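You operate a simulated robot arm through the tools that you are given. There is no shell and no other tool. Be economical: measure what you need, move in short steps, check, and stop when the job is done.

You run a simulated two-armed robot. Do the job below in one go: nothing can be reset, and whatever is moved stays where it is left.

JOB
Cap the soap and shampoo and stand both in the blue tub. Set down upright: what you pick out.
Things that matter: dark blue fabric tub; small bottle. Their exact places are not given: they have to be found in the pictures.

It is judged by the outcome, as a careful person would: the job done as asked, and still so three seconds after it is handed in. It fails if anything else is knocked over, pushed out of place, dropped, spilled or broken. A push-on lid holds only when it is set on centred and level and pressed home; a screw cap is set on level and turned clockwise until tight.

ROBOT AND FRAMES
Two 7-joint arms with two-finger parallel grippers on one trunk, on a base that drives. Base frame: it is fixed to the floor where the robot stands at the start and does not move with it; the origin is under the middle of the robot, x ahead of it, y to its left, z up. Readings come in m, rad, newtons and seconds.
The left shoulder is at the start at [0.07, 0.163, 1.145], the right one opposite. With the tool pointing down near the work surface each hand reaches from about 0.38 to 0.88 m from the robot's upright axis, wherever it stands, measured 20 degrees to its own side. Places, roughly: dark blue fabric tub [0.6, 0, 0.8]. Payload 3.43 kg a hand.
Tool frame (each hand has its own): the origin (TCP) lies between the finger pads and is the grasp point; the fingertips stand 0.034 m ahead of it; z points along the fingers, y is the line along which they close. Largest opening 0.128 m; finger width 0.024, thickness 0.012; the body of the gripper, 0.048 by 0.13 m, starts 0.096 m behind the TCP.
Orientation is that of the tool frame in the base frame, as [roll, pitch, yaw] about the fixed x, y, z axes, in that order (R = Rz(yaw) Ry(pitch) Rx(roll)). With the fingers straight down and closing along the base's y, the tool's x points along the base's -x, its y along +y and its z along -z.

CONTROLS
- The arms move only by the tool servo_tool. It takes "left_plan", "right_plan" or both (then of equal length, played together; a hand with none holds still); each is a list of rows, each a list of 7 numbers: the turn, a rotation vector about the tool's x, y, z in rad, then the shift along the tool's x, y, z in m, then the closure in counts, from 0 (fully open) to 255 (shut). In form: [[wx, wy, wz, tx, ty, tz, fingers], ...]. A call has 1 to 8 rows; each row shifts and turns the commanded pose from where the row before left it, along the tool's axes as they then stand. A row lasts 0.2 s, in which the tool goes at most 0.05 m and 0.15 rad; a call with a longer step from one row to the next is refused whole, and so is a gripper value outside its range. A pose out of reach is approached as far as the arm can. The call stops where the force on the tool passes 40 N (or 10 N more than at its start, if that is more) or the arm is blocked; 0.2 s more then pass. Each finger travels about 0.153 m/s and halts on what it meets, pressing with about 20 N; the grip force reading is that of the motor and also rises with nothing between the fingers. The clock runs only during rows and for 0.2 s after the last one: add rows that do not move to give the fingers time. The reply holds the time, the measured pose of the TCP, the force on the tool along the base axes, the opening and the grip force, in the units named above and with some noise, with the torque about the TCP (base axes, N m) and any sound that the robot's microphone picked up.
- Cameras (640 x 400 px; columns grow to the right, rows downward): "scene" is now at [0.1266, -0.0109, 1.3651]; the picture's right is [-0.04, -1.00, 0.00], its down [-0.60, 0.02, -0.80] and it looks along [0.80, -0.03, -0.60] (base axes); focal length 252 px, centre (320, 200). "left" rides on the left gripper at [0.076, 0.011, -0.16] in its tool frame; the picture's right is [-0.15, 0.99, 0.00], its down [-0.88, -0.13, -0.46] and it looks along [-0.45, -0.07, 0.89] (tool axes); focal length 234 px, centre (320, 200). "right" rides on the right gripper at [0.076, -0.011, -0.16] in its tool frame; the picture's right is [0.15, 0.99, 0.00], its down [-0.88, 0.13, -0.46] and it looks along [-0.45, 0.07, 0.89] (tool axes); focal length 234 px, centre (320, 200).
- camera(camera): a new picture of that camera. It takes no simulated time.
- lift_body(by): slides the trunk up (or, below 0, down) by that many m; the arms and the scene camera ride with it, the base frame stays. It gives what a move gives, with no picture.
- drive_base(legs): drives the robot by 1 to 6 legs, each [ahead, left, turn to the left] in m, m and rad, along the robot's own axes; the way and the turn of a leg run together, so that a leg with both is an arc; at most 1.5 m and 3.142 rad a leg. The arms and the cameras ride along, it lands a little off, and it stops where it bumps. It gives what a move gives.
- head_to(pan, tilt): turns the head with the scene camera to pan (to the left, within 1.501 rad either way) and tilt (down, from -0.506 to 1.204), counted from straight ahead of the robot. It gives what a move gives.
- point_at(camera, pixels): for up to 12 pixels [column, row] of the newest picture of that camera ("zoom" is the newest enlarged one), the place [x, y, z] in the base frame of the surface seen there, good to about 0.002 m, but the place of the scene camera against the robot may be out by one fixed shift of up to 0.018 m in any direction. It takes no simulated time.
- enlarge(camera, box): a new picture of the part [left, top, right, bottom] of that camera's present view, enlarged. It takes no simulated time.
- job_done(): hands the job in; it is judged then, once.

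Keep the steps short. Do not move on a guess: measure, check each grasp and each placing, and mend mistakes. In all there are 80 turns and 78 pictures (those below and enlarged ones count). Leave the grippers open and the arms clear of the work at the hand-in unless told otherwise, and finish with a single line.

The tools are called after "Call:" as name(argument=value, ...) on one line, values as JSON. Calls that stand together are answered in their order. servo_tool: Moves the arms, as the interface text tells. Its arguments: {"type":"object","properties":{"left_plan":{"type":"array"},"right_plan":{"type":"array"}},"required":[]} The other tools are called the same way: lift_body (by) slides the trunk up or down; drive_base (legs) drives the base; head_to (pan, tilt) turns the head that bears the scene camera; camera (camera) takes a picture; point_at (camera, pixels) gives the place of the surface under pixels of a picture; enlarge (camera, box) takes an enlarged picture of a part of a camera's view; job_done () hands the job in.

At the start:

```text
time_s: 0.0
left_tool_pos: [0.5585, 0.2856, 1.157]
left_orientation: [3.14, -0.001, -3.141]
left_wrist_force: [-0.4, 0.5, 0.4]
left_wrist_torque: [0.01, -0.02, -0.03]
left_grip_width: 0.1281
left_finger_force: 0.0
right_tool_pos: [0.5863, -0.2287, 1.1563]
right_orientation: [3.137, 0.0, -3.14]
right_wrist_force: [0.0, -0.4, -0.1]
right_wrist_torque: [0.01, -0.01, 0.03]
right_grip_width: 0.128
right_finger_force: 0.1
trunk travel left (down, up): [-0.625, 0.315]
robot x, y, heading: [0.0005, 0.0002, 0.001]
head pan, tilt: [-0.037, 0.641]
```

scene: 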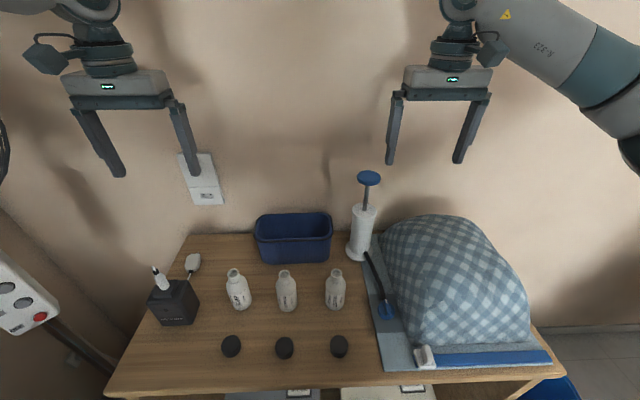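
right: 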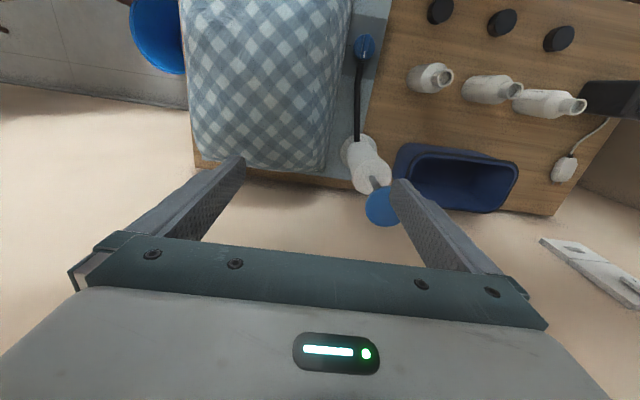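
left: 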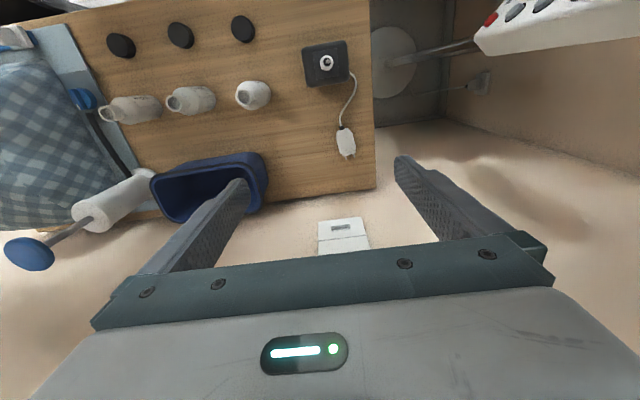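

I see three open bottles near (238,290), (287,290) and (335,290), with three black caps in front of them. I'll enlarge the view to read the labels.

Call:
enlarge(camera="scene", box=[210, 255, 370, 355])

Call:
enlarge(camera="scene", box=[140, 200, 400, 370])

```text
4.00 times, centred on (290, 305) of scene
```

zoom: 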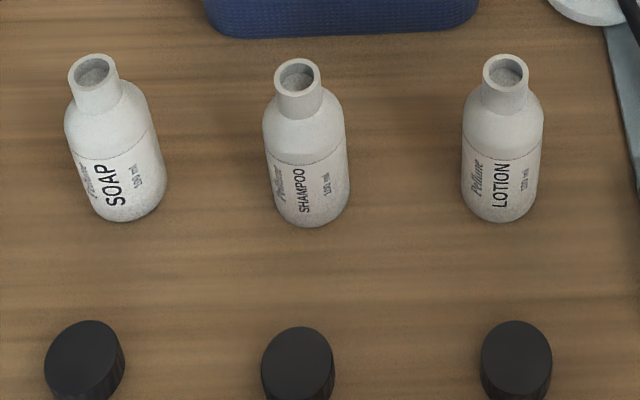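

```text
2.35 times, centred on (270, 285) of scene
```

zoom: 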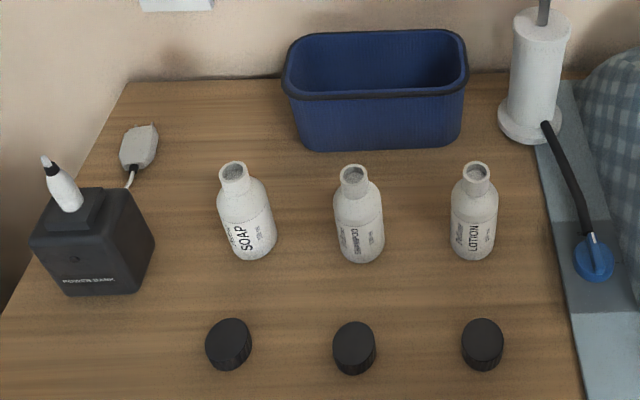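

Soap is the left bottle, shampoo the middle, lotion the right. Next I'll measure the mouths, bodies, caps and tub in the second zoom.

Call:
point_at(camera="zoom", pixels=[[222, 172], [245, 172], [236, 181], [248, 240], [342, 175], [366, 175], [356, 185], [360, 245], [229, 336], [354, 341], [482, 336], [478, 182]])

Call:
point_at(camera="zoom", pixels=[[292, 93], [466, 90], [295, 40], [455, 33], [380, 97], [375, 31], [380, 80], [380, 148], [300, 146], [375, 70], [290, 300], [507, 120]])

```text
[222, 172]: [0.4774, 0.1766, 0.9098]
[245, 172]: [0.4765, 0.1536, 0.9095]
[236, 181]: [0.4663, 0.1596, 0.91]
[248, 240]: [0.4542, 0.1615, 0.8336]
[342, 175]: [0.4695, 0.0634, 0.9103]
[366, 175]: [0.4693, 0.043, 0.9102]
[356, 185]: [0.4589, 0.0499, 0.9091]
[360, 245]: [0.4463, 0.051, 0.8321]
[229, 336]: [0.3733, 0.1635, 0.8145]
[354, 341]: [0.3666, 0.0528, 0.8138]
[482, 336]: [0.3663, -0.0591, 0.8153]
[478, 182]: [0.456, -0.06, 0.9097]
```

```text
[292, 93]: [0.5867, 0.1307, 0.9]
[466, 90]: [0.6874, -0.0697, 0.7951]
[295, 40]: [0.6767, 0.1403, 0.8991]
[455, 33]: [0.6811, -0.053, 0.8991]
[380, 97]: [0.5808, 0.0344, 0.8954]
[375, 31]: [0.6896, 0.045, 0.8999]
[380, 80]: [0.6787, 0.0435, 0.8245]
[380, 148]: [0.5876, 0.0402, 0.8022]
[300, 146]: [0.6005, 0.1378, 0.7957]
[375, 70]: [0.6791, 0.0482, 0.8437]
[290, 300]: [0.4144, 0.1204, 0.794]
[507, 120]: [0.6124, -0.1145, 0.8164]
```

To check the fixed shift of the scene camera, I'll measure the same caps and mouths through the left wrist camera. Its pictures show the caps at (243,29), (180,35) and (121,46). I'll also zoom in on the necks and caps.

Call:
point_at(camera="left", pixels=[[241, 26], [179, 33], [120, 43], [300, 150], [243, 98], [174, 104]])

Call:
enlarge(camera="left", box=[90, 5, 290, 130])

Call:
enlarge(camera="scene", box=[210, 325, 306, 385])

Call:
enlarge(camera="scene", box=[220, 260, 300, 310])

```text
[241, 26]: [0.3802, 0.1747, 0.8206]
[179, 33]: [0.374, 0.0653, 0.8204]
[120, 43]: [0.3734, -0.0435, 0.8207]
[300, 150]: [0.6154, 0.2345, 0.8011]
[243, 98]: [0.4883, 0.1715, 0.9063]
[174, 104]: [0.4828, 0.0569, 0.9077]
```

```text
3.20 times, centred on (190, 68) of left
```

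zoom: 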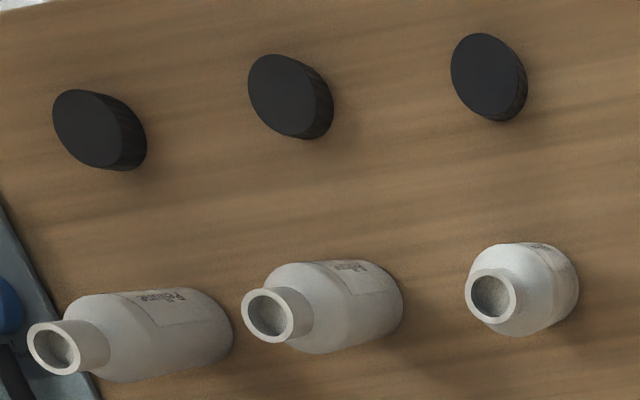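

```text
6.67 times, centred on (258, 355) of scene
```

zoom: 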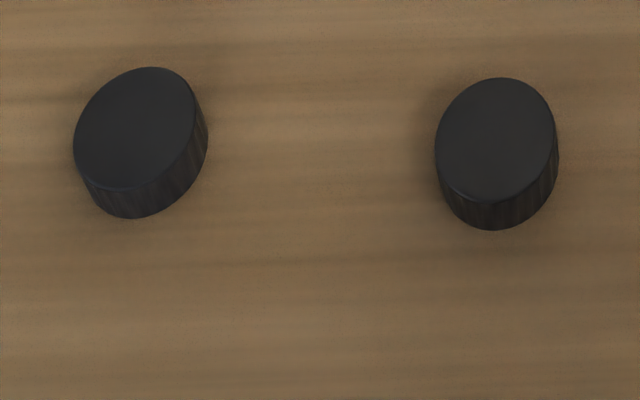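

```text
8.00 times, centred on (260, 285) of scene
```

zoom: 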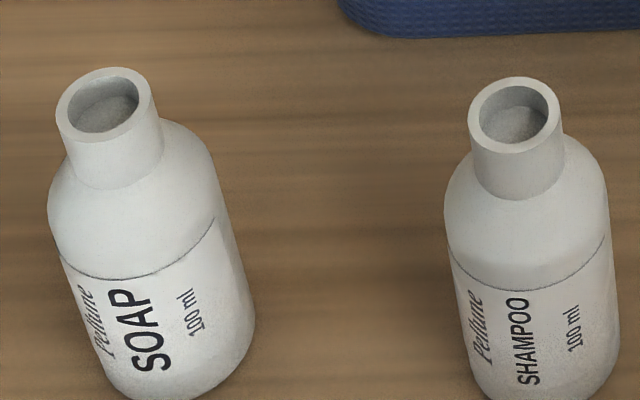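

The wrist camera puts the table at z≈0.801, the cap tops at 0.8205 and the mouths at about 0.916. The scene readings are short by about (0.007, 0.012, 0.006). The caps are close in for a downward hand, so I'll back the base 0.12 m first.

Call:
drive_base(legs=[[-0.12, 0, 0]])

```text
time_s: 1.3
left_tool_pos: [0.433, 0.2858, 1.1559]
left_orientation: [3.14, -0.001, -3.141]
left_wrist_force: [-0.9, -0.1, 0.7]
left_wrist_torque: [-0.01, 0.02, -0.01]
left_grip_width: 0.1279
left_finger_force: 0.0
right_tool_pos: [0.4632, -0.2287, 1.155]
right_orientation: [3.141, 0.0, 3.141]
right_wrist_force: [-1.2, 0.0, 0.7]
right_wrist_torque: [-0.02, 0.01, -0.01]
right_grip_width: 0.1281
right_finger_force: 0.1
trunk travel left (down, up): [-0.625, 0.315]
robot x, y, heading: [-0.1275, -0.0014, 0.002]
head pan, tilt: [-0.037, 0.641]
```

The base has moved back. Next I'll bring the left hand over the soap cap at (0.380, 0.175), sideways first and then down to z≈0.96, and measure there with the wrist camera.

Call:
servo_tool(left_plan=[[0, 0, 0, 0.0175, -0.037, 0, 0], [0, 0, 0, 0.0175, -0.037, 0, 0], [0, 0, 0, 0.0175, -0.037, 0, 0], [0, 0, 0, 0, 0, 0.049, 60], [0, 0, 0, 0, 0, 0.049, 90], [0, 0, 0, 0, 0, 0.049, 90], [0, 0, 0, 0, 0, 0.049, 90], [0, 0, 0, 0, 0, 0, 90]])

Call:
camera(camera="left")

```text
time_s: 3.1
left_tool_pos: [0.3801, 0.1736, 0.9562]
left_orientation: [3.14, 0.002, 3.141]
left_wrist_force: [-0.6, 0.5, -0.4]
left_wrist_torque: [0.0, -0.03, 0.0]
left_grip_width: 0.0828
left_finger_force: 0.0
right_tool_pos: [0.4615, -0.2288, 1.1552]
right_orientation: [-3.141, 0.001, 3.141]
right_wrist_force: [-0.3, -0.4, -0.2]
right_wrist_torque: [0.06, 0.0, -0.01]
right_grip_width: 0.1281
right_finger_force: 0.2
trunk travel left (down, up): [-0.625, 0.315]
robot x, y, heading: [-0.1216, 0.0012, 0.001]
head pan, tilt: [-0.037, 0.641]
```

```text
69 pictures are left
```

left: 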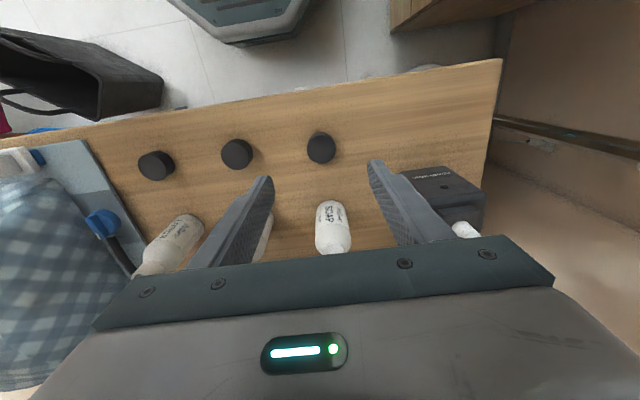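

The soap cap sits at about (320,148), between the fingers. I'll measure its edges, the other caps and the soap bottle from here.

Call:
point_at(camera="left", pixels=[[320, 145], [308, 146], [332, 146], [321, 133], [236, 150], [330, 240], [332, 205], [320, 110], [440, 175]])

Call:
enlarge(camera="left", box=[270, 110, 390, 185])

```text
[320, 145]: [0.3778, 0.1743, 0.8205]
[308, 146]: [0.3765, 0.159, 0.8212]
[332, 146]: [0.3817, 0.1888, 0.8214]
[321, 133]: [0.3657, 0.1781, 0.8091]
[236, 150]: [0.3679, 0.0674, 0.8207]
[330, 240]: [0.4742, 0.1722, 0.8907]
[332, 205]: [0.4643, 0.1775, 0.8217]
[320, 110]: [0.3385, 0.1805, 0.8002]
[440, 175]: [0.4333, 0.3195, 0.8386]
```

```text
5.33 times, centred on (330, 148) of left
```

zoom: 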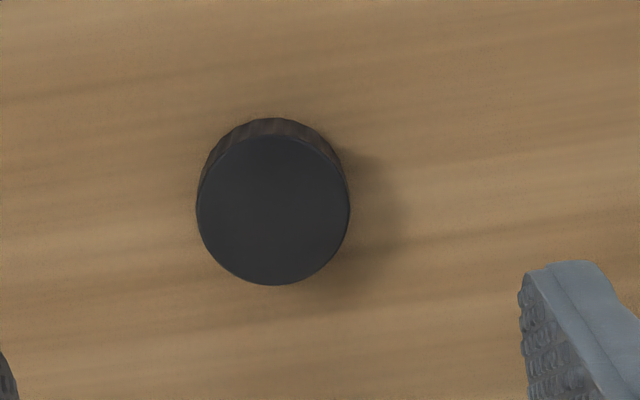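

The top-face centre of the cap is at zoom (273,209). I'll get its place.

Call:
point_at(camera="zoom", pixels=[[273, 209], [202, 209], [344, 209], [273, 140], [273, 280]])

```text
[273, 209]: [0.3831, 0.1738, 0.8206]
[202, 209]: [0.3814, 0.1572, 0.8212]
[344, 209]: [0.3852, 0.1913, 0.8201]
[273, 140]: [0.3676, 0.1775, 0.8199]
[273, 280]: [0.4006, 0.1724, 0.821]
```

The cap centre is (0.384, 0.1745) and its diameter is about 35 mm. I'll go down to TCP z≈0.838, with the tips just above the table, and close.

Call:
servo_tool(left_plan=[[0, 0, 0, -0.004, 0.001, 0.04, 90], [0, 0, 0, 0, 0, 0.045, 110], [0, 0, 0, 0, 0, 0.0325, 110], [0, 0, 0, 0, 0, 0, 150], [0, 0, 0, 0, 0, 0, 255], [0, 0, 0, 0, 0, 0, 255], [0, 0, 0, 0, 0, 0, 255]])

Call:
camera(camera="left")

```text
time_s: 4.7
left_tool_pos: [0.3828, 0.1858, 0.8486]
left_orientation: [-3.139, 0.001, -3.141]
left_wrist_force: [0.4, -0.3, -0.4]
left_wrist_torque: [-0.01, 0.01, 0.01]
left_grip_width: 0.0345
left_finger_force: 20.6
left hand out of reach, approached as far as the arm can: row 3
right_tool_pos: [0.462, -0.2286, 1.1561]
right_orientation: [3.14, 0.0, -3.141]
right_wrist_force: [0.3, 0.0, -0.4]
right_wrist_torque: [0.03, 0.01, 0.0]
right_grip_width: 0.1278
right_finger_force: 0.0
trunk travel left (down, up): [-0.625, 0.315]
robot x, y, heading: [-0.122, 0.003, -0.004]
head pan, tilt: [-0.037, 0.641]
```

```text
67 pictures are left
```

left: 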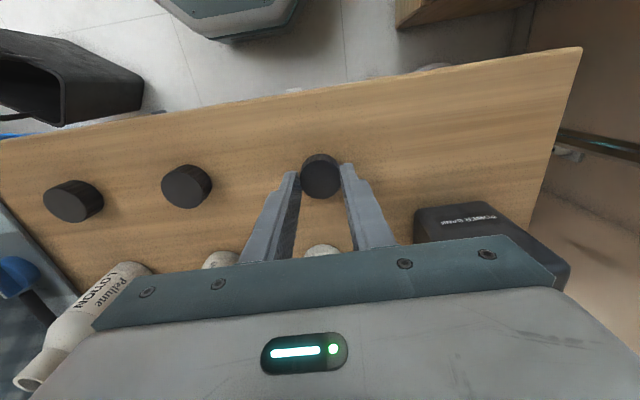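

The arm could not reach the pose on row 3: it stopped at y=0.186, z=0.849 and gripped only the top of the cap. I'll let go, rise a little and look at how the arm behaves there.

Call:
servo_tool(left_plan=[[0, 0, 0, 0, 0, 0, 110], [0, 0, 0, 0, 0, 0, 110], [0, 0, 0, 0, 0, -0.045, 110], [0, 0, 0, 0, 0, -0.045, 110], [0, 0, 0, 0, 0, 0, 110]])

Call:
enlarge(camera="left", box=[240, 100, 400, 200])

```text
time_s: 5.9
left_tool_pos: [0.3814, 0.185, 0.9417]
left_orientation: [3.141, -0.002, -3.141]
left_wrist_force: [1.2, 0.3, 0.2]
left_wrist_torque: [0.0, 0.01, 0.01]
left_grip_width: 0.0727
left_finger_force: 0.1
right_tool_pos: [0.4639, -0.2278, 1.1541]
right_orientation: [3.141, -0.002, -3.14]
right_wrist_force: [-0.8, 0.3, 0.1]
right_wrist_torque: [-0.02, -0.01, 0.02]
right_grip_width: 0.1283
right_finger_force: 0.2
trunk travel left (down, up): [-0.625, 0.315]
robot x, y, heading: [-0.1245, -0.0007, -0.001]
head pan, tilt: [-0.037, 0.641]
```

```text
4.00 times, centred on (320, 150) of left
```

zoom: 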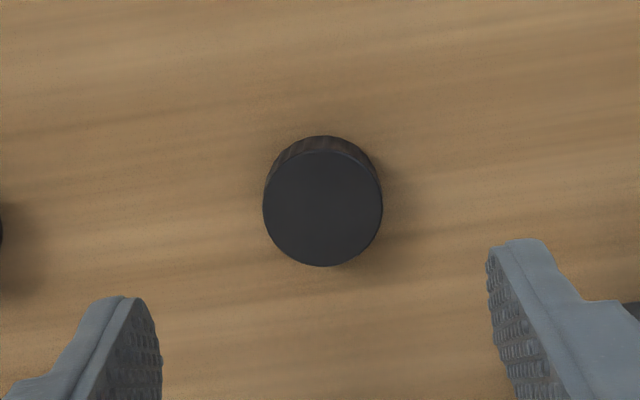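

The cap moved about 11 mm in y and is still upright. I'll raise the left hand and lower the trunk 0.12 m to give the arm a better posture.

Call:
servo_tool(left_plan=[[0, 0, 0, 0, 0, -0.045, 110], [0, 0, 0, 0, 0, -0.045, 110], [0, 0, 0, 0, 0, -0.03, 110]])

Call:
lift_body(by=-0.12)

Call:
enlarge(camera="left", box=[240, 100, 400, 200])

```text
time_s: 6.7
left_tool_pos: [0.3824, 0.1835, 1.0618]
left_orientation: [-3.141, 0.0, -3.141]
left_wrist_force: [-0.5, -0.1, -0.4]
left_wrist_torque: [-0.01, -0.01, 0.01]
left_grip_width: 0.0729
left_finger_force: 0.1
right_tool_pos: [0.4609, -0.2291, 1.1555]
right_orientation: [-3.141, 0.0, -3.141]
right_wrist_force: [-0.5, 0.1, 0.1]
right_wrist_torque: [-0.07, 0.01, -0.01]
right_grip_width: 0.1278
right_finger_force: 0.1
trunk travel left (down, up): [-0.625, 0.315]
robot x, y, heading: [-0.1263, 0.003, 0.002]
head pan, tilt: [-0.037, 0.641]
```

```text
time_s: 8.2
left_tool_pos: [0.3838, 0.1849, 0.9414]
left_orientation: [3.141, 0.001, -3.141]
left_wrist_force: [0.0, -0.6, 1.1]
left_wrist_torque: [0.01, -0.03, 0.01]
left_grip_width: 0.0728
left_finger_force: 0.1
right_tool_pos: [0.4612, -0.229, 1.0357]
right_orientation: [3.14, 0.0, -3.141]
right_wrist_force: [0.3, 0.0, -0.4]
right_wrist_torque: [0.0, -0.01, 0.02]
right_grip_width: 0.128
right_finger_force: 0.1
trunk travel left (down, up): [-0.505, 0.435]
robot x, y, heading: [-0.1242, -0.0017, 0.005]
head pan, tilt: [-0.037, 0.641]
```

```text
4.00 times, centred on (320, 150) of left
```

zoom: 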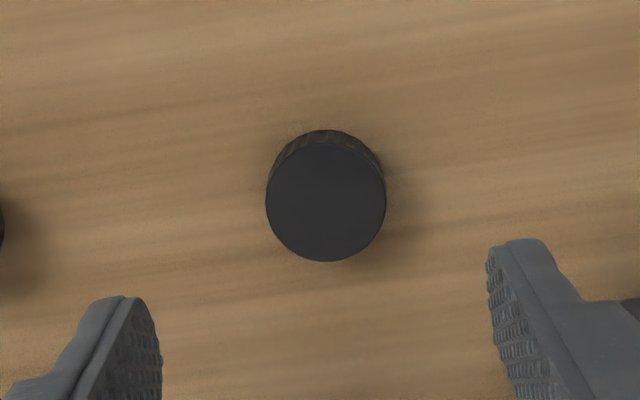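

The cap-top centre is now at zoom (326,202). I'll measure it.

Call:
point_at(camera="zoom", pixels=[[326, 202], [272, 202], [380, 202], [326, 148], [326, 256]])

```text
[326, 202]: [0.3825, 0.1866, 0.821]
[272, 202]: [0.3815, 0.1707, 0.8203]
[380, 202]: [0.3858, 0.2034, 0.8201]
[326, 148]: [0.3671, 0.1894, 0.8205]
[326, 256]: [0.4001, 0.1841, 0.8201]
```

The centre is (0.384, 0.187), 2 mm from the tool. I'll go down 0.103 m in small rows and check the pose before gripping.

Call:
servo_tool(left_plan=[[0, 0, 0, 0, 0.002, 0.03, 110], [0, 0, 0, 0, 0, 0.03, 110], [0, 0, 0, 0, 0, 0.025, 110], [0, 0, 0, 0, 0, 0.018, 110], [0, 0, 0, 0, 0, 0, 110]])

```text
time_s: 9.4
left_tool_pos: [0.383, 0.1854, 0.8366]
left_orientation: [-3.141, -0.001, -3.14]
left_wrist_force: [-0.8, 0.0, 0.1]
left_wrist_torque: [0.0, 0.02, -0.04]
left_grip_width: 0.0728
left_finger_force: 0.1
right_tool_pos: [0.4611, -0.2289, 1.0358]
right_orientation: [3.141, -0.001, -3.141]
right_wrist_force: [-0.1, -0.5, 0.1]
right_wrist_torque: [0.01, -0.02, 0.03]
right_grip_width: 0.1281
right_finger_force: 0.1
trunk travel left (down, up): [-0.505, 0.435]
robot x, y, heading: [-0.1251, -0.0028, 0.001]
head pan, tilt: [-0.037, 0.641]
```

It reached. I'll raise 1.5 mm, close and lift 0.14 m.

Call:
servo_tool(left_plan=[[0, 0, 0, 0, 0, -0.0015, 150], [0, 0, 0, 0, 0, 0, 255], [0, 0, 0, 0, 0, 0, 255], [0, 0, 0, 0, 0, 0, 255], [0, 0, 0, 0, 0, -0.04, 255], [0, 0, 0, 0, 0, -0.05, 255], [0, 0, 0, 0, 0, -0.05, 255], [0, 0, 0, 0, 0, 0, 255]])

Call:
enlarge(camera="left", box=[240, 100, 400, 200])

Call:
camera(camera="scene")

```text
time_s: 11.2
left_tool_pos: [0.3861, 0.1848, 0.9806]
left_orientation: [3.141, 0.002, -3.142]
left_wrist_force: [1.1, 0.1, -1.3]
left_wrist_torque: [-0.01, 0.01, 0.02]
left_grip_width: 0.0347
left_finger_force: 19.8
right_tool_pos: [0.4612, -0.2287, 1.0359]
right_orientation: [3.142, -0.002, -3.141]
right_wrist_force: [-0.1, 0.0, -0.5]
right_wrist_torque: [-0.01, 0.02, -0.01]
right_grip_width: 0.1278
right_finger_force: 0.1
trunk travel left (down, up): [-0.505, 0.435]
robot x, y, heading: [-0.1247, 0.0012, -0.001]
head pan, tilt: [-0.037, 0.641]
```

```text
4.00 times, centred on (320, 150) of left
```

zoom: 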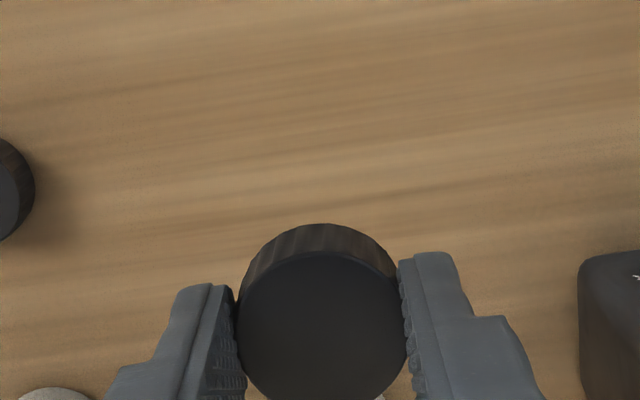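

```text
63 pictures are left
```

scene: 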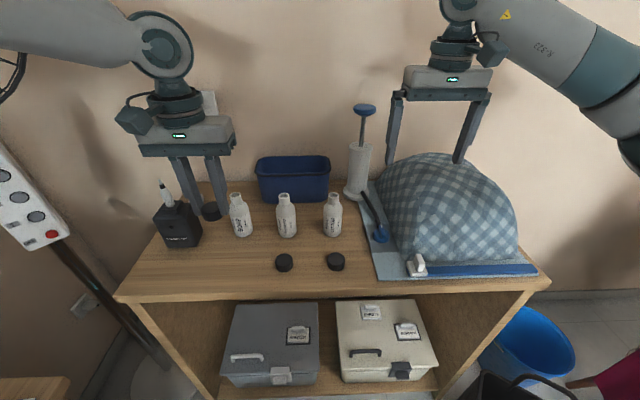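

The cap is held level, gripped 34.7 mm wide. I'll measure its centre against the tool and take the right wrist view to locate the soap mouth.

Call:
point_at(camera="zoom", pixels=[[321, 328], [321, 262], [245, 328], [397, 328], [321, 390]])

Call:
camera(camera="right")

Call:
enlarge(camera="scene", box=[190, 170, 350, 270])

```text
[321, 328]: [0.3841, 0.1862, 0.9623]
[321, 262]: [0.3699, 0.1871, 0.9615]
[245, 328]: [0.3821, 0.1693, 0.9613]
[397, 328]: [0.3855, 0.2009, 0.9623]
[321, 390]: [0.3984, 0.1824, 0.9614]
```

```text
62 pictures are left
```

right: 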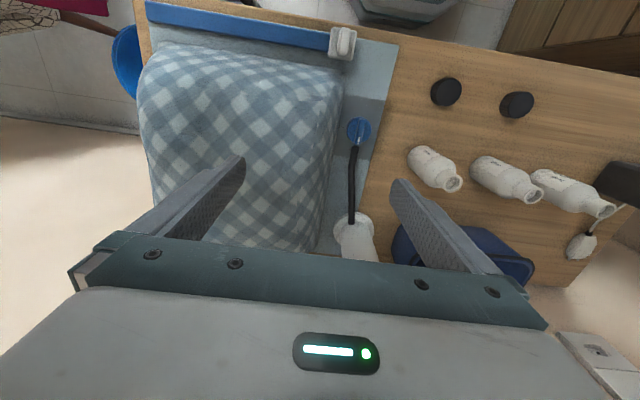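

```text
4.00 times, centred on (270, 220) of scene
```

zoom: 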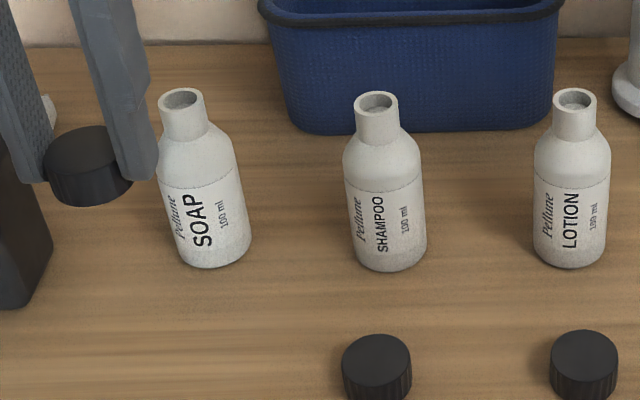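

In the scene zoom the soap rim's centre is about (181,99). I'll measure the rims in the scene zoom and in the right wrist view, with soap at (606,212).

Call:
point_at(camera="zoom", pixels=[[161, 99], [201, 98], [182, 108], [180, 90], [357, 103], [396, 103], [377, 113], [376, 93], [85, 150], [376, 353], [300, 300]])

Call:
enlarge(camera="right", box=[480, 140, 640, 240])

```text
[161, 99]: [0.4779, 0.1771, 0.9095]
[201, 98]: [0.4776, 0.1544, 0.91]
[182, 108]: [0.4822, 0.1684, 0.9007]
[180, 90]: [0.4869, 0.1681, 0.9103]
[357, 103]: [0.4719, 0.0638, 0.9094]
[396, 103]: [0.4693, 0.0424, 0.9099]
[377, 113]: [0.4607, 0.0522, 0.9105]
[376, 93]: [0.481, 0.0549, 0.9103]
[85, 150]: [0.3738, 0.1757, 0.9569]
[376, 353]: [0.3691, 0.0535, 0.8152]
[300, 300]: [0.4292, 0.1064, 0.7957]
```

```text
4.00 times, centred on (560, 190) of right
```

zoom: 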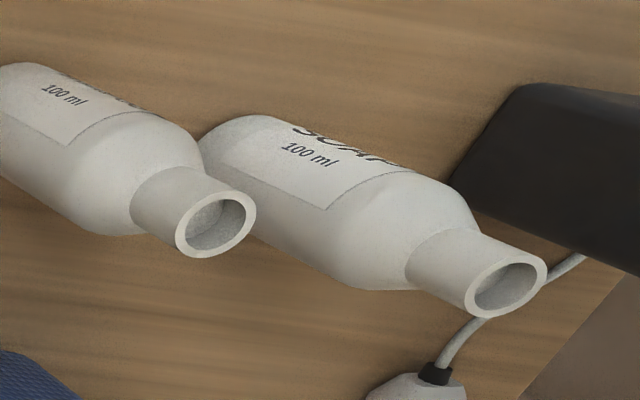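

Call:
point_at(camera="zoom", pixels=[[471, 297], [542, 268], [486, 314], [528, 256], [180, 237], [252, 213], [198, 254], [235, 193]])

```text
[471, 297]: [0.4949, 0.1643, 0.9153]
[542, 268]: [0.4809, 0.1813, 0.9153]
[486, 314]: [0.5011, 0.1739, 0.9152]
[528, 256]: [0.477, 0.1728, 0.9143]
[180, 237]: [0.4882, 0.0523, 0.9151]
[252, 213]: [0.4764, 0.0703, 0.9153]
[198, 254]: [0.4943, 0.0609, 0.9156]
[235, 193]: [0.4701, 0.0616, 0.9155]
```

The two mouth estimates differ by about 3 mm: (0.4885, 0.173) from the right wrist camera and (0.4855, 0.177) from the corrected scene camera. I'll lift the left hand a bit and measure with its own camera, since that hand does the placing.

Call:
servo_tool(left_plan=[[0, 0, 0, 0, 0, -0.04, 255], [0, 0, 0, 0, 0, -0.03, 255], [0, 0, 0, 0, 0, 0, 255]])

Call:
enlarge(camera="left", box=[200, 140, 400, 265])

```text
time_s: 12.0
left_tool_pos: [0.3855, 0.1879, 1.0489]
left_orientation: [3.141, -0.001, -3.14]
left_wrist_force: [1.5, 0.5, -0.1]
left_wrist_torque: [-0.02, 0.0, 0.01]
left_grip_width: 0.035
left_finger_force: 20.3
right_tool_pos: [0.4616, -0.2281, 1.0358]
right_orientation: [3.141, 0.001, 3.141]
right_wrist_force: [0.4, 0.5, 0.0]
right_wrist_torque: [-0.02, 0.0, 0.03]
right_grip_width: 0.128
right_finger_force: 0.2
trunk travel left (down, up): [-0.505, 0.435]
robot x, y, heading: [-0.1204, -0.0012, -0.002]
head pan, tilt: [-0.037, 0.641]
```

```text
3.20 times, centred on (300, 202) of left
```

zoom: 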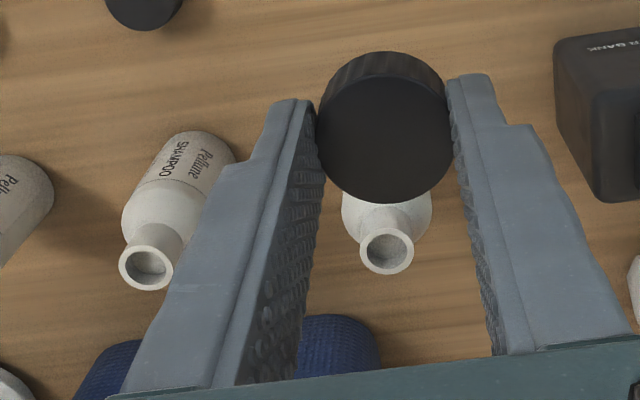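

Now I can see the soap mouth at zoom (386,250) and the shampoo mouth at (147,266). I'll measure both rims and the held cap.

Call:
point_at(camera="zoom", pixels=[[363, 250], [410, 250], [387, 230], [386, 271], [122, 266], [170, 268], [149, 248], [144, 287], [383, 140], [383, 88], [328, 140], [440, 140]])

```text
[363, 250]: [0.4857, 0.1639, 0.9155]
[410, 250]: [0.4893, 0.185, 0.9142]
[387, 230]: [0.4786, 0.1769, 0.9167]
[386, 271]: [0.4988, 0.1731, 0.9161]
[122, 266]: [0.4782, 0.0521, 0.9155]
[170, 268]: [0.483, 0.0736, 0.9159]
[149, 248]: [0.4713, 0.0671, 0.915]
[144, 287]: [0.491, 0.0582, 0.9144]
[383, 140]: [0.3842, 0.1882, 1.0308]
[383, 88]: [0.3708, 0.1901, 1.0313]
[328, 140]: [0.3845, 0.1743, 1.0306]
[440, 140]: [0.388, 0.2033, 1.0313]
```

The soap mouth centre is (0.488, 0.1747), the shampoo mouth (0.481, 0.063), and the cap is centred in the hand to within 1 mm. I'll move the cap over the soap mouth, staying high, and pre-turn it counter-clockwise to leave room for turning.

Call:
servo_tool(left_plan=[[0, 0, 0, -0.034, -0.0045, 0, 255], [0, 0, 0, -0.034, -0.0045, 0, 255], [0, 0, 0, -0.0342, -0.0046, 0, 255], [0, 0, -0.15, 0, 0, 0, 255], [0, 0, -0.15, 0, 0, 0, 255], [0, 0, -0.15, 0, 0, 0, 255], [0, 0, -0.15, 0, 0, 0, 255], [0, 0, -0.15, 0, 0, 0, 255]])

Call:
servo_tool(left_plan=[[0, 0, -0.15, 0, 0, 0, 255], [0, 0, -0.15, 0, 0, 0, 255], [0, 0, -0.15, 0, 0, 0, 255], [0, 0, -0.15, 0, 0, 0, 255], [0, 0, 0, 0, 0, 0, 255]])

Call:
enlarge(camera="left", box=[200, 120, 440, 270])

Call:
enlarge(camera="scene", box=[150, 90, 350, 215])

```text
time_s: 13.8
left_tool_pos: [0.464, 0.1776, 1.0484]
left_orientation: [3.14, 0.001, -2.387]
left_wrist_force: [0.5, -0.2, -0.1]
left_wrist_torque: [-0.01, -0.01, 0.01]
left_grip_width: 0.0345
left_finger_force: 20.5
left hand out of reach, approached as far as the arm can: row 3
right_tool_pos: [0.4608, -0.2286, 1.0361]
right_orientation: [3.141, 0.001, -3.141]
right_wrist_force: [0.3, -0.6, -0.4]
right_wrist_torque: [-0.03, -0.01, -0.03]
right_grip_width: 0.128
right_finger_force: 0.1
trunk travel left (down, up): [-0.505, 0.435]
robot x, y, heading: [-0.1227, -0.0017, 0.001]
head pan, tilt: [-0.037, 0.641]
```

```text
time_s: 15.0
left_tool_pos: [0.4632, 0.1779, 1.0473]
left_orientation: [-3.141, 0.0, -1.789]
left_wrist_force: [0.6, -0.3, 0.3]
left_wrist_torque: [0.0, -0.03, 0.01]
left_grip_width: 0.0347
left_finger_force: 19.8
right_tool_pos: [0.4623, -0.2286, 1.0352]
right_orientation: [-3.141, -0.001, 3.141]
right_wrist_force: [0.6, -0.6, 1.1]
right_wrist_torque: [0.02, 0.01, -0.04]
right_grip_width: 0.128
right_finger_force: 0.0
trunk travel left (down, up): [-0.505, 0.435]
robot x, y, heading: [-0.1283, 0.0016, 0.0]
head pan, tilt: [-0.037, 0.641]
```

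```text
2.67 times, centred on (320, 195) of left
```

zoom: 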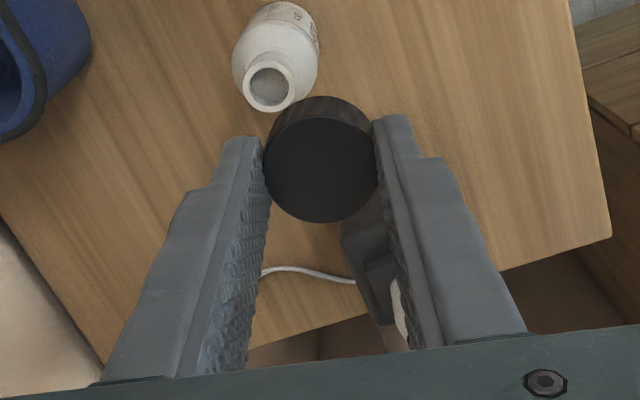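

```text
3.20 times, centred on (250, 152) of scene
```

zoom: 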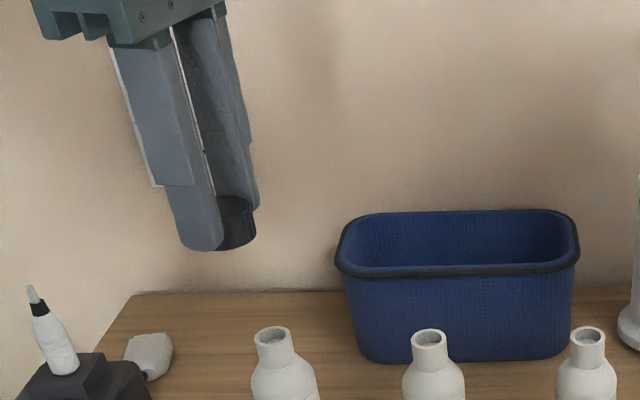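

Row 3 fell short again, at x=0.464, so the cap is still 25 mm from the mouth. In this view both are visible: the mouth at zoom (270,86) and the cap top at (319,165). I'll measure both.

Call:
point_at(camera="zoom", pixels=[[246, 86], [292, 86], [270, 67], [269, 107], [319, 167], [268, 167], [372, 167], [320, 120], [320, 215]])

```text
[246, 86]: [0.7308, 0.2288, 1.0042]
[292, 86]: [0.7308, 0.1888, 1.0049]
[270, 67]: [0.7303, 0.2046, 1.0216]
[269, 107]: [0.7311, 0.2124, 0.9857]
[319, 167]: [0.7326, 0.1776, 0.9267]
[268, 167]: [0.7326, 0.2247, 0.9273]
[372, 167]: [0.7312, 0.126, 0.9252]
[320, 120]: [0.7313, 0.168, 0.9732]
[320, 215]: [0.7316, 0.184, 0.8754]
```

Those readings belong to the scene zoom, which was the newest one. I'll retake the left zoom.

Call:
enlarge(camera="left", box=[200, 120, 440, 270])

Call:
point_at(camera="zoom", pixels=[[247, 86], [291, 86], [270, 68], [269, 106], [319, 167], [270, 167], [370, 167], [320, 122], [320, 213]])

```text
2.67 times, centred on (320, 195) of left
```

zoom: 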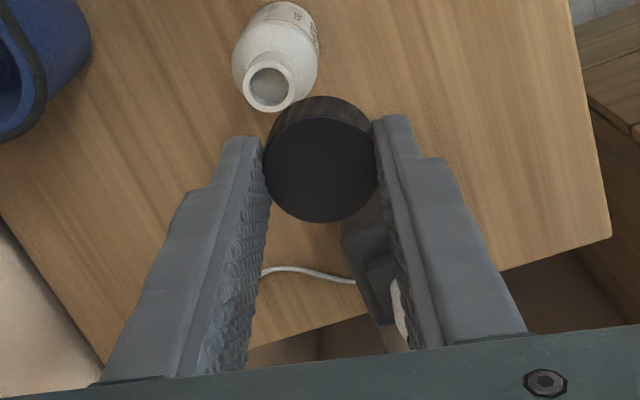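

```text
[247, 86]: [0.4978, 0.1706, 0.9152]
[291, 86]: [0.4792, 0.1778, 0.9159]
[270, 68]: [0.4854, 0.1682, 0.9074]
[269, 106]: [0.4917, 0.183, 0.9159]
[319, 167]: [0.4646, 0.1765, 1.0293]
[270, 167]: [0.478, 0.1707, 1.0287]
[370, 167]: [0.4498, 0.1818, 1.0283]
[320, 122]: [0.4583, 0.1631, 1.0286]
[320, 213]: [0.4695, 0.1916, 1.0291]
```

The mouth is at (0.4885, 0.1742) and the cap at (0.464, 0.177). I'll shift by (+0.0246, -0.0026) in base axes, which is tool (-0.0028, -0.0246), then come down until the cap is about 10 mm above the rim.

Call:
servo_tool(left_plan=[[0, 0, 0, -0.0014, -0.0123, 0, 255], [0, 0, 0, -0.0014, -0.0123, 0, 255], [0, 0, 0, 0, 0, 0.03, 255], [0, 0, 0, 0, 0, 0.03, 255], [0, 0, 0, 0, 0, 0.022, 255], [0, 0, 0, 0, 0, 0, 255]])

Call:
enlarge(camera="left", box=[200, 120, 440, 270])

Call:
enlarge(camera="scene", box=[190, 170, 300, 240])

```text
time_s: 16.4
left_tool_pos: [0.4637, 0.1774, 0.9651]
left_orientation: [3.14, 0.0, -1.791]
left_wrist_force: [-0.2, -0.2, -0.6]
left_wrist_torque: [0.01, -0.01, -0.01]
left_grip_width: 0.0344
left_finger_force: 20.3
left hand out of reach, approached as far as the arm can: row 1, 2
right_tool_pos: [0.4608, -0.228, 1.0352]
right_orientation: [-3.141, 0.0, -3.141]
right_wrist_force: [-0.4, 0.0, 0.1]
right_wrist_torque: [0.0, 0.0, 0.03]
right_grip_width: 0.128
right_finger_force: 0.0
trunk travel left (down, up): [-0.505, 0.435]
robot x, y, heading: [-0.1295, -0.0002, -0.005]
head pan, tilt: [-0.037, 0.641]
```

```text
2.67 times, centred on (320, 195) of left
```

zoom: 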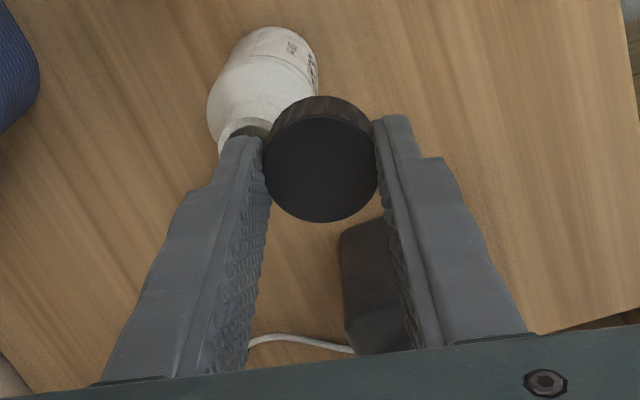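

```text
5.71 times, centred on (245, 205) of scene
```

zoom: 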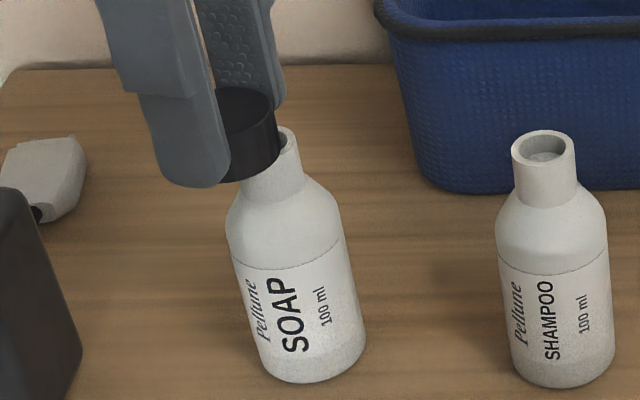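

Rows 1 and 2 were reported out of reach, so the cap is still 25 mm off, though it's clear above the rim (bottom ≈0.927 against 0.9155). The limit may depend on height, so I'll retry the sideways shift from here in one small row.

Call:
servo_tool(left_plan=[[0, 0, 0, -0.0007, -0.006, 0, 255], [0, 0, 0, -0.0007, -0.006, 0, 255], [0, 0, 0, 0, 0, 0, 255]])

Call:
camera(camera="scene")

```text
time_s: 17.2
left_tool_pos: [0.4765, 0.1764, 0.9678]
left_orientation: [3.14, 0.0, -1.79]
left_wrist_force: [0.2, 0.2, -0.1]
left_wrist_torque: [0.01, 0.01, -0.03]
left_grip_width: 0.0346
left_finger_force: 20.5
right_tool_pos: [0.461, -0.2293, 1.0356]
right_orientation: [-3.141, 0.0, -3.141]
right_wrist_force: [-0.2, 0.7, -0.2]
right_wrist_torque: [0.01, -0.02, -0.02]
right_grip_width: 0.1277
right_finger_force: 0.1
trunk travel left (down, up): [-0.505, 0.435]
robot x, y, heading: [-0.1256, -0.0005, 0.001]
head pan, tilt: [-0.037, 0.641]
```

```text
53 pictures are left
```

scene: 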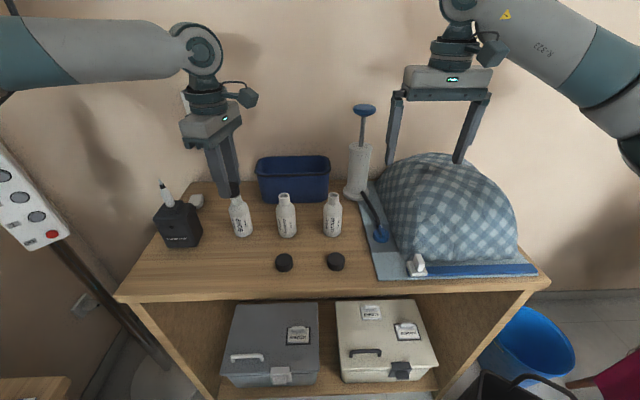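

Now it moved, so it was an outer-reach limit at height. I'll finish the remaining half of the shift and look.

Call:
servo_tool(left_plan=[[0, 0, 0, -0.0007, -0.006, 0, 255], [0, 0, 0, -0.0007, -0.0062, 0, 255], [0, 0, 0, 0, 0, 0, 255]])

Call:
enlarge(camera="scene", box=[205, 170, 285, 220])

Call:
enlarge(camera="left", box=[240, 130, 400, 230])

Call:
enlarge(camera="right", box=[540, 140, 640, 240])

```text
time_s: 18.0
left_tool_pos: [0.4879, 0.1761, 0.9664]
left_orientation: [-3.141, 0.0, -1.79]
left_wrist_force: [-0.9, 0.0, 0.0]
left_wrist_torque: [0.0, -0.02, 0.0]
left_grip_width: 0.0345
left_finger_force: 20.0
right_tool_pos: [0.4626, -0.2276, 1.0356]
right_orientation: [-3.14, 0.0, -3.141]
right_wrist_force: [1.0, -0.1, -0.9]
right_wrist_torque: [0.03, 0.02, -0.01]
right_grip_width: 0.1279
right_finger_force: 0.0
trunk travel left (down, up): [-0.505, 0.435]
robot x, y, heading: [-0.1228, 0.0032, 0.002]
head pan, tilt: [-0.037, 0.641]
```

```text
8.00 times, centred on (245, 195) of scene
```

zoom: 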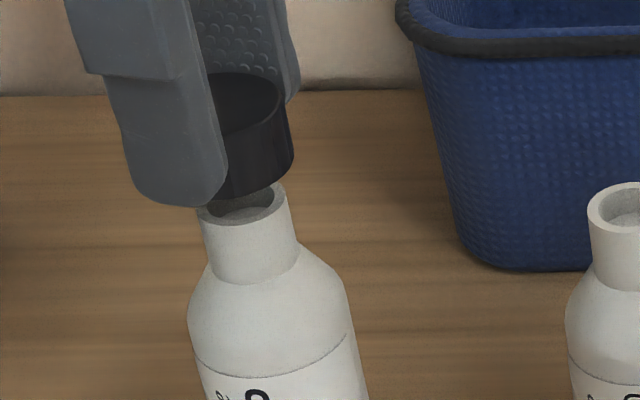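

```text
4.00 times, centred on (320, 180) of left
```

zoom: 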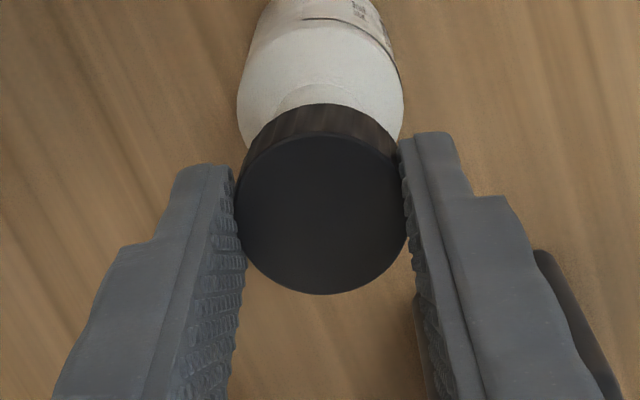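

```text
4.00 times, centred on (590, 190) of right
```

zoom: 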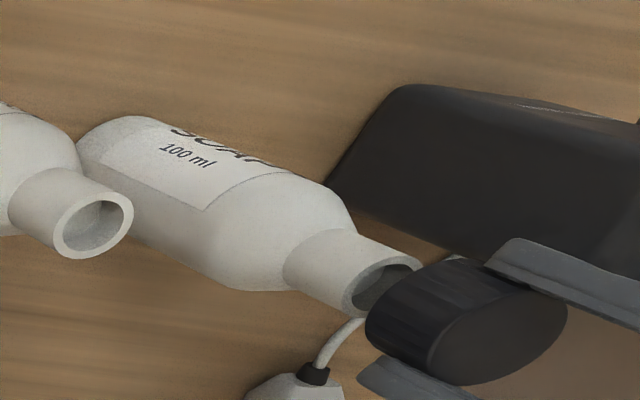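

In the left view the bottle axis and the cap line up on column 320, so the base-x direction is good. For the y direction I'll measure the cap top and the rim in the right zoom.

Call:
point_at(camera="zoom", pixels=[[497, 335], [435, 368], [560, 302], [480, 372], [515, 298], [347, 300], [357, 314], [350, 285], [395, 258], [415, 262]])

```text
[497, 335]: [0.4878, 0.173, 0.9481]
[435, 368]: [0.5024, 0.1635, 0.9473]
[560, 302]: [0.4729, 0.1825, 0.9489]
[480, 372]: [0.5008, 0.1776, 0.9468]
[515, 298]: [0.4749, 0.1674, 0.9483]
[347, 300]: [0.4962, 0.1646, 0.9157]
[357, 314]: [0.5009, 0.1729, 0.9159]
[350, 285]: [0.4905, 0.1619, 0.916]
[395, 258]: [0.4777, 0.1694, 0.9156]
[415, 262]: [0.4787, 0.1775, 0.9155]
```

The cap centre is (0.4878, 0.173) and the rim centre about (0.489, 0.1735), within 1.3 mm. I'll correct 1 mm and lower slowly until contact.

Call:
servo_tool(left_plan=[[0, 0, 0, -0.0002, -0.001, 0.004, 255], [0, 0, 0, 0, 0, 0.004, 255], [0, 0, 0, 0, 0, 0.003, 255], [0, 0, 0, 0, 0, 0.002, 255], [0, 0, 0, 0, 0, 0.002, 255], [0, 0, 0, 0, 0, 0, 255]])

Call:
enlarge(camera="scene", box=[205, 170, 285, 220])

```text
time_s: 19.4
left_tool_pos: [0.4885, 0.1746, 0.9537]
left_orientation: [-3.14, -0.001, -1.793]
left_wrist_force: [1.5, 0.8, 12.7]
left_wrist_torque: [-0.16, -0.06, 0.04]
left_grip_width: 0.0346
left_finger_force: 19.9
right_tool_pos: [0.46, -0.228, 1.0369]
right_orientation: [3.141, 0.001, -3.141]
right_wrist_force: [-0.3, -0.7, -0.3]
right_wrist_torque: [-0.01, 0.0, 0.04]
right_grip_width: 0.1279
right_finger_force: 0.1
trunk travel left (down, up): [-0.505, 0.435]
robot x, y, heading: [-0.1253, 0.0022, 0.002]
head pan, tilt: [-0.037, 0.641]
```

```text
8.00 times, centred on (245, 195) of scene
```

zoom: 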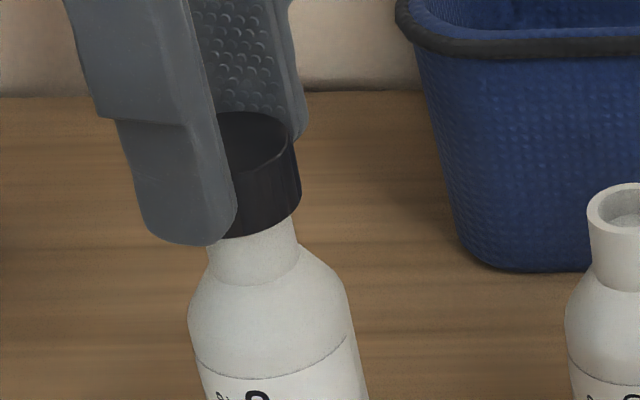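

The cap touched the rim at z≈0.9157 with 12.7 N. The torque (-0.16, -0.06) puts the contact on the -y side, so the cap sits about 1 mm too far toward +y. I'll lift 2 mm, shift about 1.1 mm and touch again.

Call:
servo_tool(left_plan=[[0, 0, 0, 0, 0, -0.003, 255], [0, 0, 0, 0.0009, -0.0006, 0, 255], [0, 0, 0, 0, 0, 0.0015, 255], [0, 0, 0, 0, 0, 0.001, 255], [0, 0, 0, 0, 0, 0, 255]])

```text
time_s: 20.6
left_tool_pos: [0.488, 0.1747, 0.9531]
left_orientation: [-3.141, -0.001, -1.791]
left_wrist_force: [1.6, 0.3, 14.4]
left_wrist_torque: [-0.15, -0.1, 0.02]
left_grip_width: 0.0345
left_finger_force: 20.4
right_tool_pos: [0.462, -0.2285, 1.0366]
right_orientation: [-3.141, 0.001, -3.141]
right_wrist_force: [-0.4, 0.0, -0.2]
right_wrist_torque: [-0.01, -0.02, 0.02]
right_grip_width: 0.1281
right_finger_force: 0.0
trunk travel left (down, up): [-0.505, 0.435]
robot x, y, heading: [-0.1224, -0.0001, 0.005]
head pan, tilt: [-0.037, 0.641]
```

The contact is still on one edge. I'll lift 6 mm clear and re-measure the alignment with the right camera.

Call:
servo_tool(left_plan=[[0, 0, 0, 0, 0, -0.004, 255], [0, 0, 0, 0, 0, -0.004, 255], [0, 0, 0, 0, 0, 0, 255]])

Call:
enlarge(camera="right", box=[560, 160, 640, 240])

```text
time_s: 21.4
left_tool_pos: [0.4882, 0.1741, 0.9586]
left_orientation: [3.141, 0.0, -1.79]
left_wrist_force: [-0.1, -1.0, -0.2]
left_wrist_torque: [-0.01, 0.01, -0.01]
left_grip_width: 0.0349
left_finger_force: 19.9
right_tool_pos: [0.4625, -0.2286, 1.0359]
right_orientation: [-3.141, 0.0, 3.141]
right_wrist_force: [0.5, -0.5, 0.3]
right_wrist_torque: [0.0, 0.04, 0.01]
right_grip_width: 0.1279
right_finger_force: 0.1
trunk travel left (down, up): [-0.505, 0.435]
robot x, y, heading: [-0.125, -0.0013, -0.001]
head pan, tilt: [-0.037, 0.641]
```

```text
5.00 times, centred on (600, 200) of right
```

zoom: 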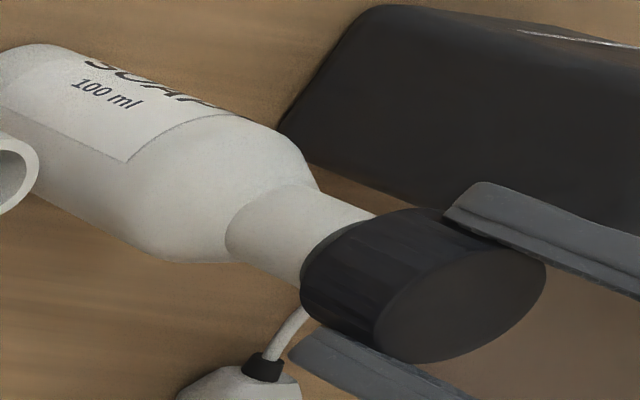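

Call:
point_at(camera="zoom", pixels=[[460, 307], [385, 352], [538, 262], [430, 355], [492, 256], [285, 262], [300, 240], [320, 220], [340, 207], [320, 290], [350, 262], [385, 230]])

```text
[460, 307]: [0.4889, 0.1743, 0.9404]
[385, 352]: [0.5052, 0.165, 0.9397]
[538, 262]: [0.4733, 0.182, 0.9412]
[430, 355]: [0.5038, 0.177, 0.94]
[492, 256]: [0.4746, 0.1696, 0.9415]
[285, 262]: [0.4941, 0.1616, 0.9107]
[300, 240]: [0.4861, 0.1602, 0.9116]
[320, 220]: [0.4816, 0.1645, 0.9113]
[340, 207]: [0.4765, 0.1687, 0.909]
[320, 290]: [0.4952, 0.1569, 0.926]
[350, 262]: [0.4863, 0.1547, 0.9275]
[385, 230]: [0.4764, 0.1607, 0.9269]
```

The estimates agree within about 1 mm. I'll nudge (-0.5, -0.8) mm, come down to light contact, then start turning clockwise gently and watch the height and torque.

Call:
servo_tool(left_plan=[[0, 0, 0, 0.0009, 0.0003, 0.0035, 255], [0, 0, 0, 0, 0, 0.002, 255], [0, 0, 0, 0, 0, 0.001, 255], [0, 0, 0.12, 0, 0, 0.0003, 255], [0, 0, 0.12, 0, 0, 0.0003, 255], [0, 0, 0.12, 0, 0, 0.0003, 255], [0, 0, 0.12, 0, 0, 0.0003, 255], [0, 0, 0, 0, 0, 0, 255]])

Call:
enlarge(camera="scene", box=[205, 175, 301, 235])

```text
time_s: 23.2
left_tool_pos: [0.4881, 0.1727, 0.9518]
left_orientation: [-3.141, 0.0, -2.274]
left_wrist_force: [-0.7, -0.2, -0.4]
left_wrist_torque: [-0.03, -0.02, 0.01]
left_grip_width: 0.0346
left_finger_force: 19.8
right_tool_pos: [0.4619, -0.2285, 1.0349]
right_orientation: [3.141, 0.001, 3.141]
right_wrist_force: [0.4, 0.0, 0.3]
right_wrist_torque: [-0.02, -0.04, 0.01]
right_grip_width: 0.1279
right_finger_force: 0.1
trunk travel left (down, up): [-0.505, 0.435]
robot x, y, heading: [-0.1214, 0.0017, -0.002]
head pan, tilt: [-0.037, 0.641]
```

```text
6.67 times, centred on (253, 205) of scene
```

zoom: 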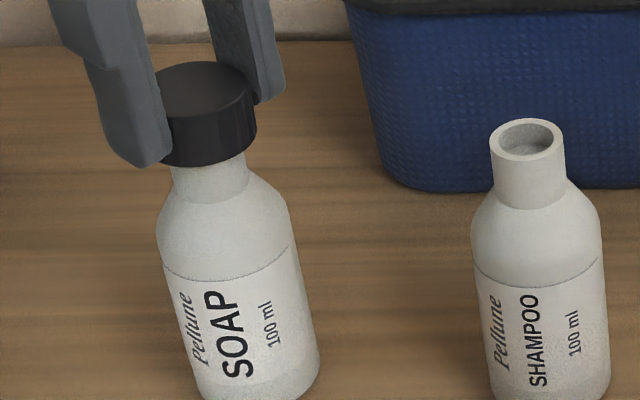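

Force is zero at z=0.9518, below the earlier contact height, so the cap has started over the neck. The bottle didn't turn. I'll press down gently in 1 mm steps without turning to feel it.

Call:
servo_tool(left_plan=[[0, 0, 0, 0, 0, 0.001, 255], [0, 0, 0, 0, 0, 0.001, 255], [0, 0, 0, 0, 0, 0.001, 255], [0, 0, 0, 0, 0, 0, 255]])

```text
time_s: 24.2
left_tool_pos: [0.4906, 0.1736, 0.9492]
left_orientation: [3.141, 0.0, -2.272]
left_wrist_force: [-0.6, 0.4, 0.4]
left_wrist_torque: [-0.02, -0.01, 0.0]
left_grip_width: 0.0349
left_finger_force: 20.2
right_tool_pos: [0.461, -0.2284, 1.0358]
right_orientation: [3.14, 0.002, -3.141]
right_wrist_force: [-0.1, 0.2, -1.0]
right_wrist_torque: [0.02, -0.02, 0.0]
right_grip_width: 0.1282
right_finger_force: 0.1
trunk travel left (down, up): [-0.505, 0.435]
robot x, y, heading: [-0.1237, 0.0039, 0.001]
head pan, tilt: [-0.037, 0.641]
```

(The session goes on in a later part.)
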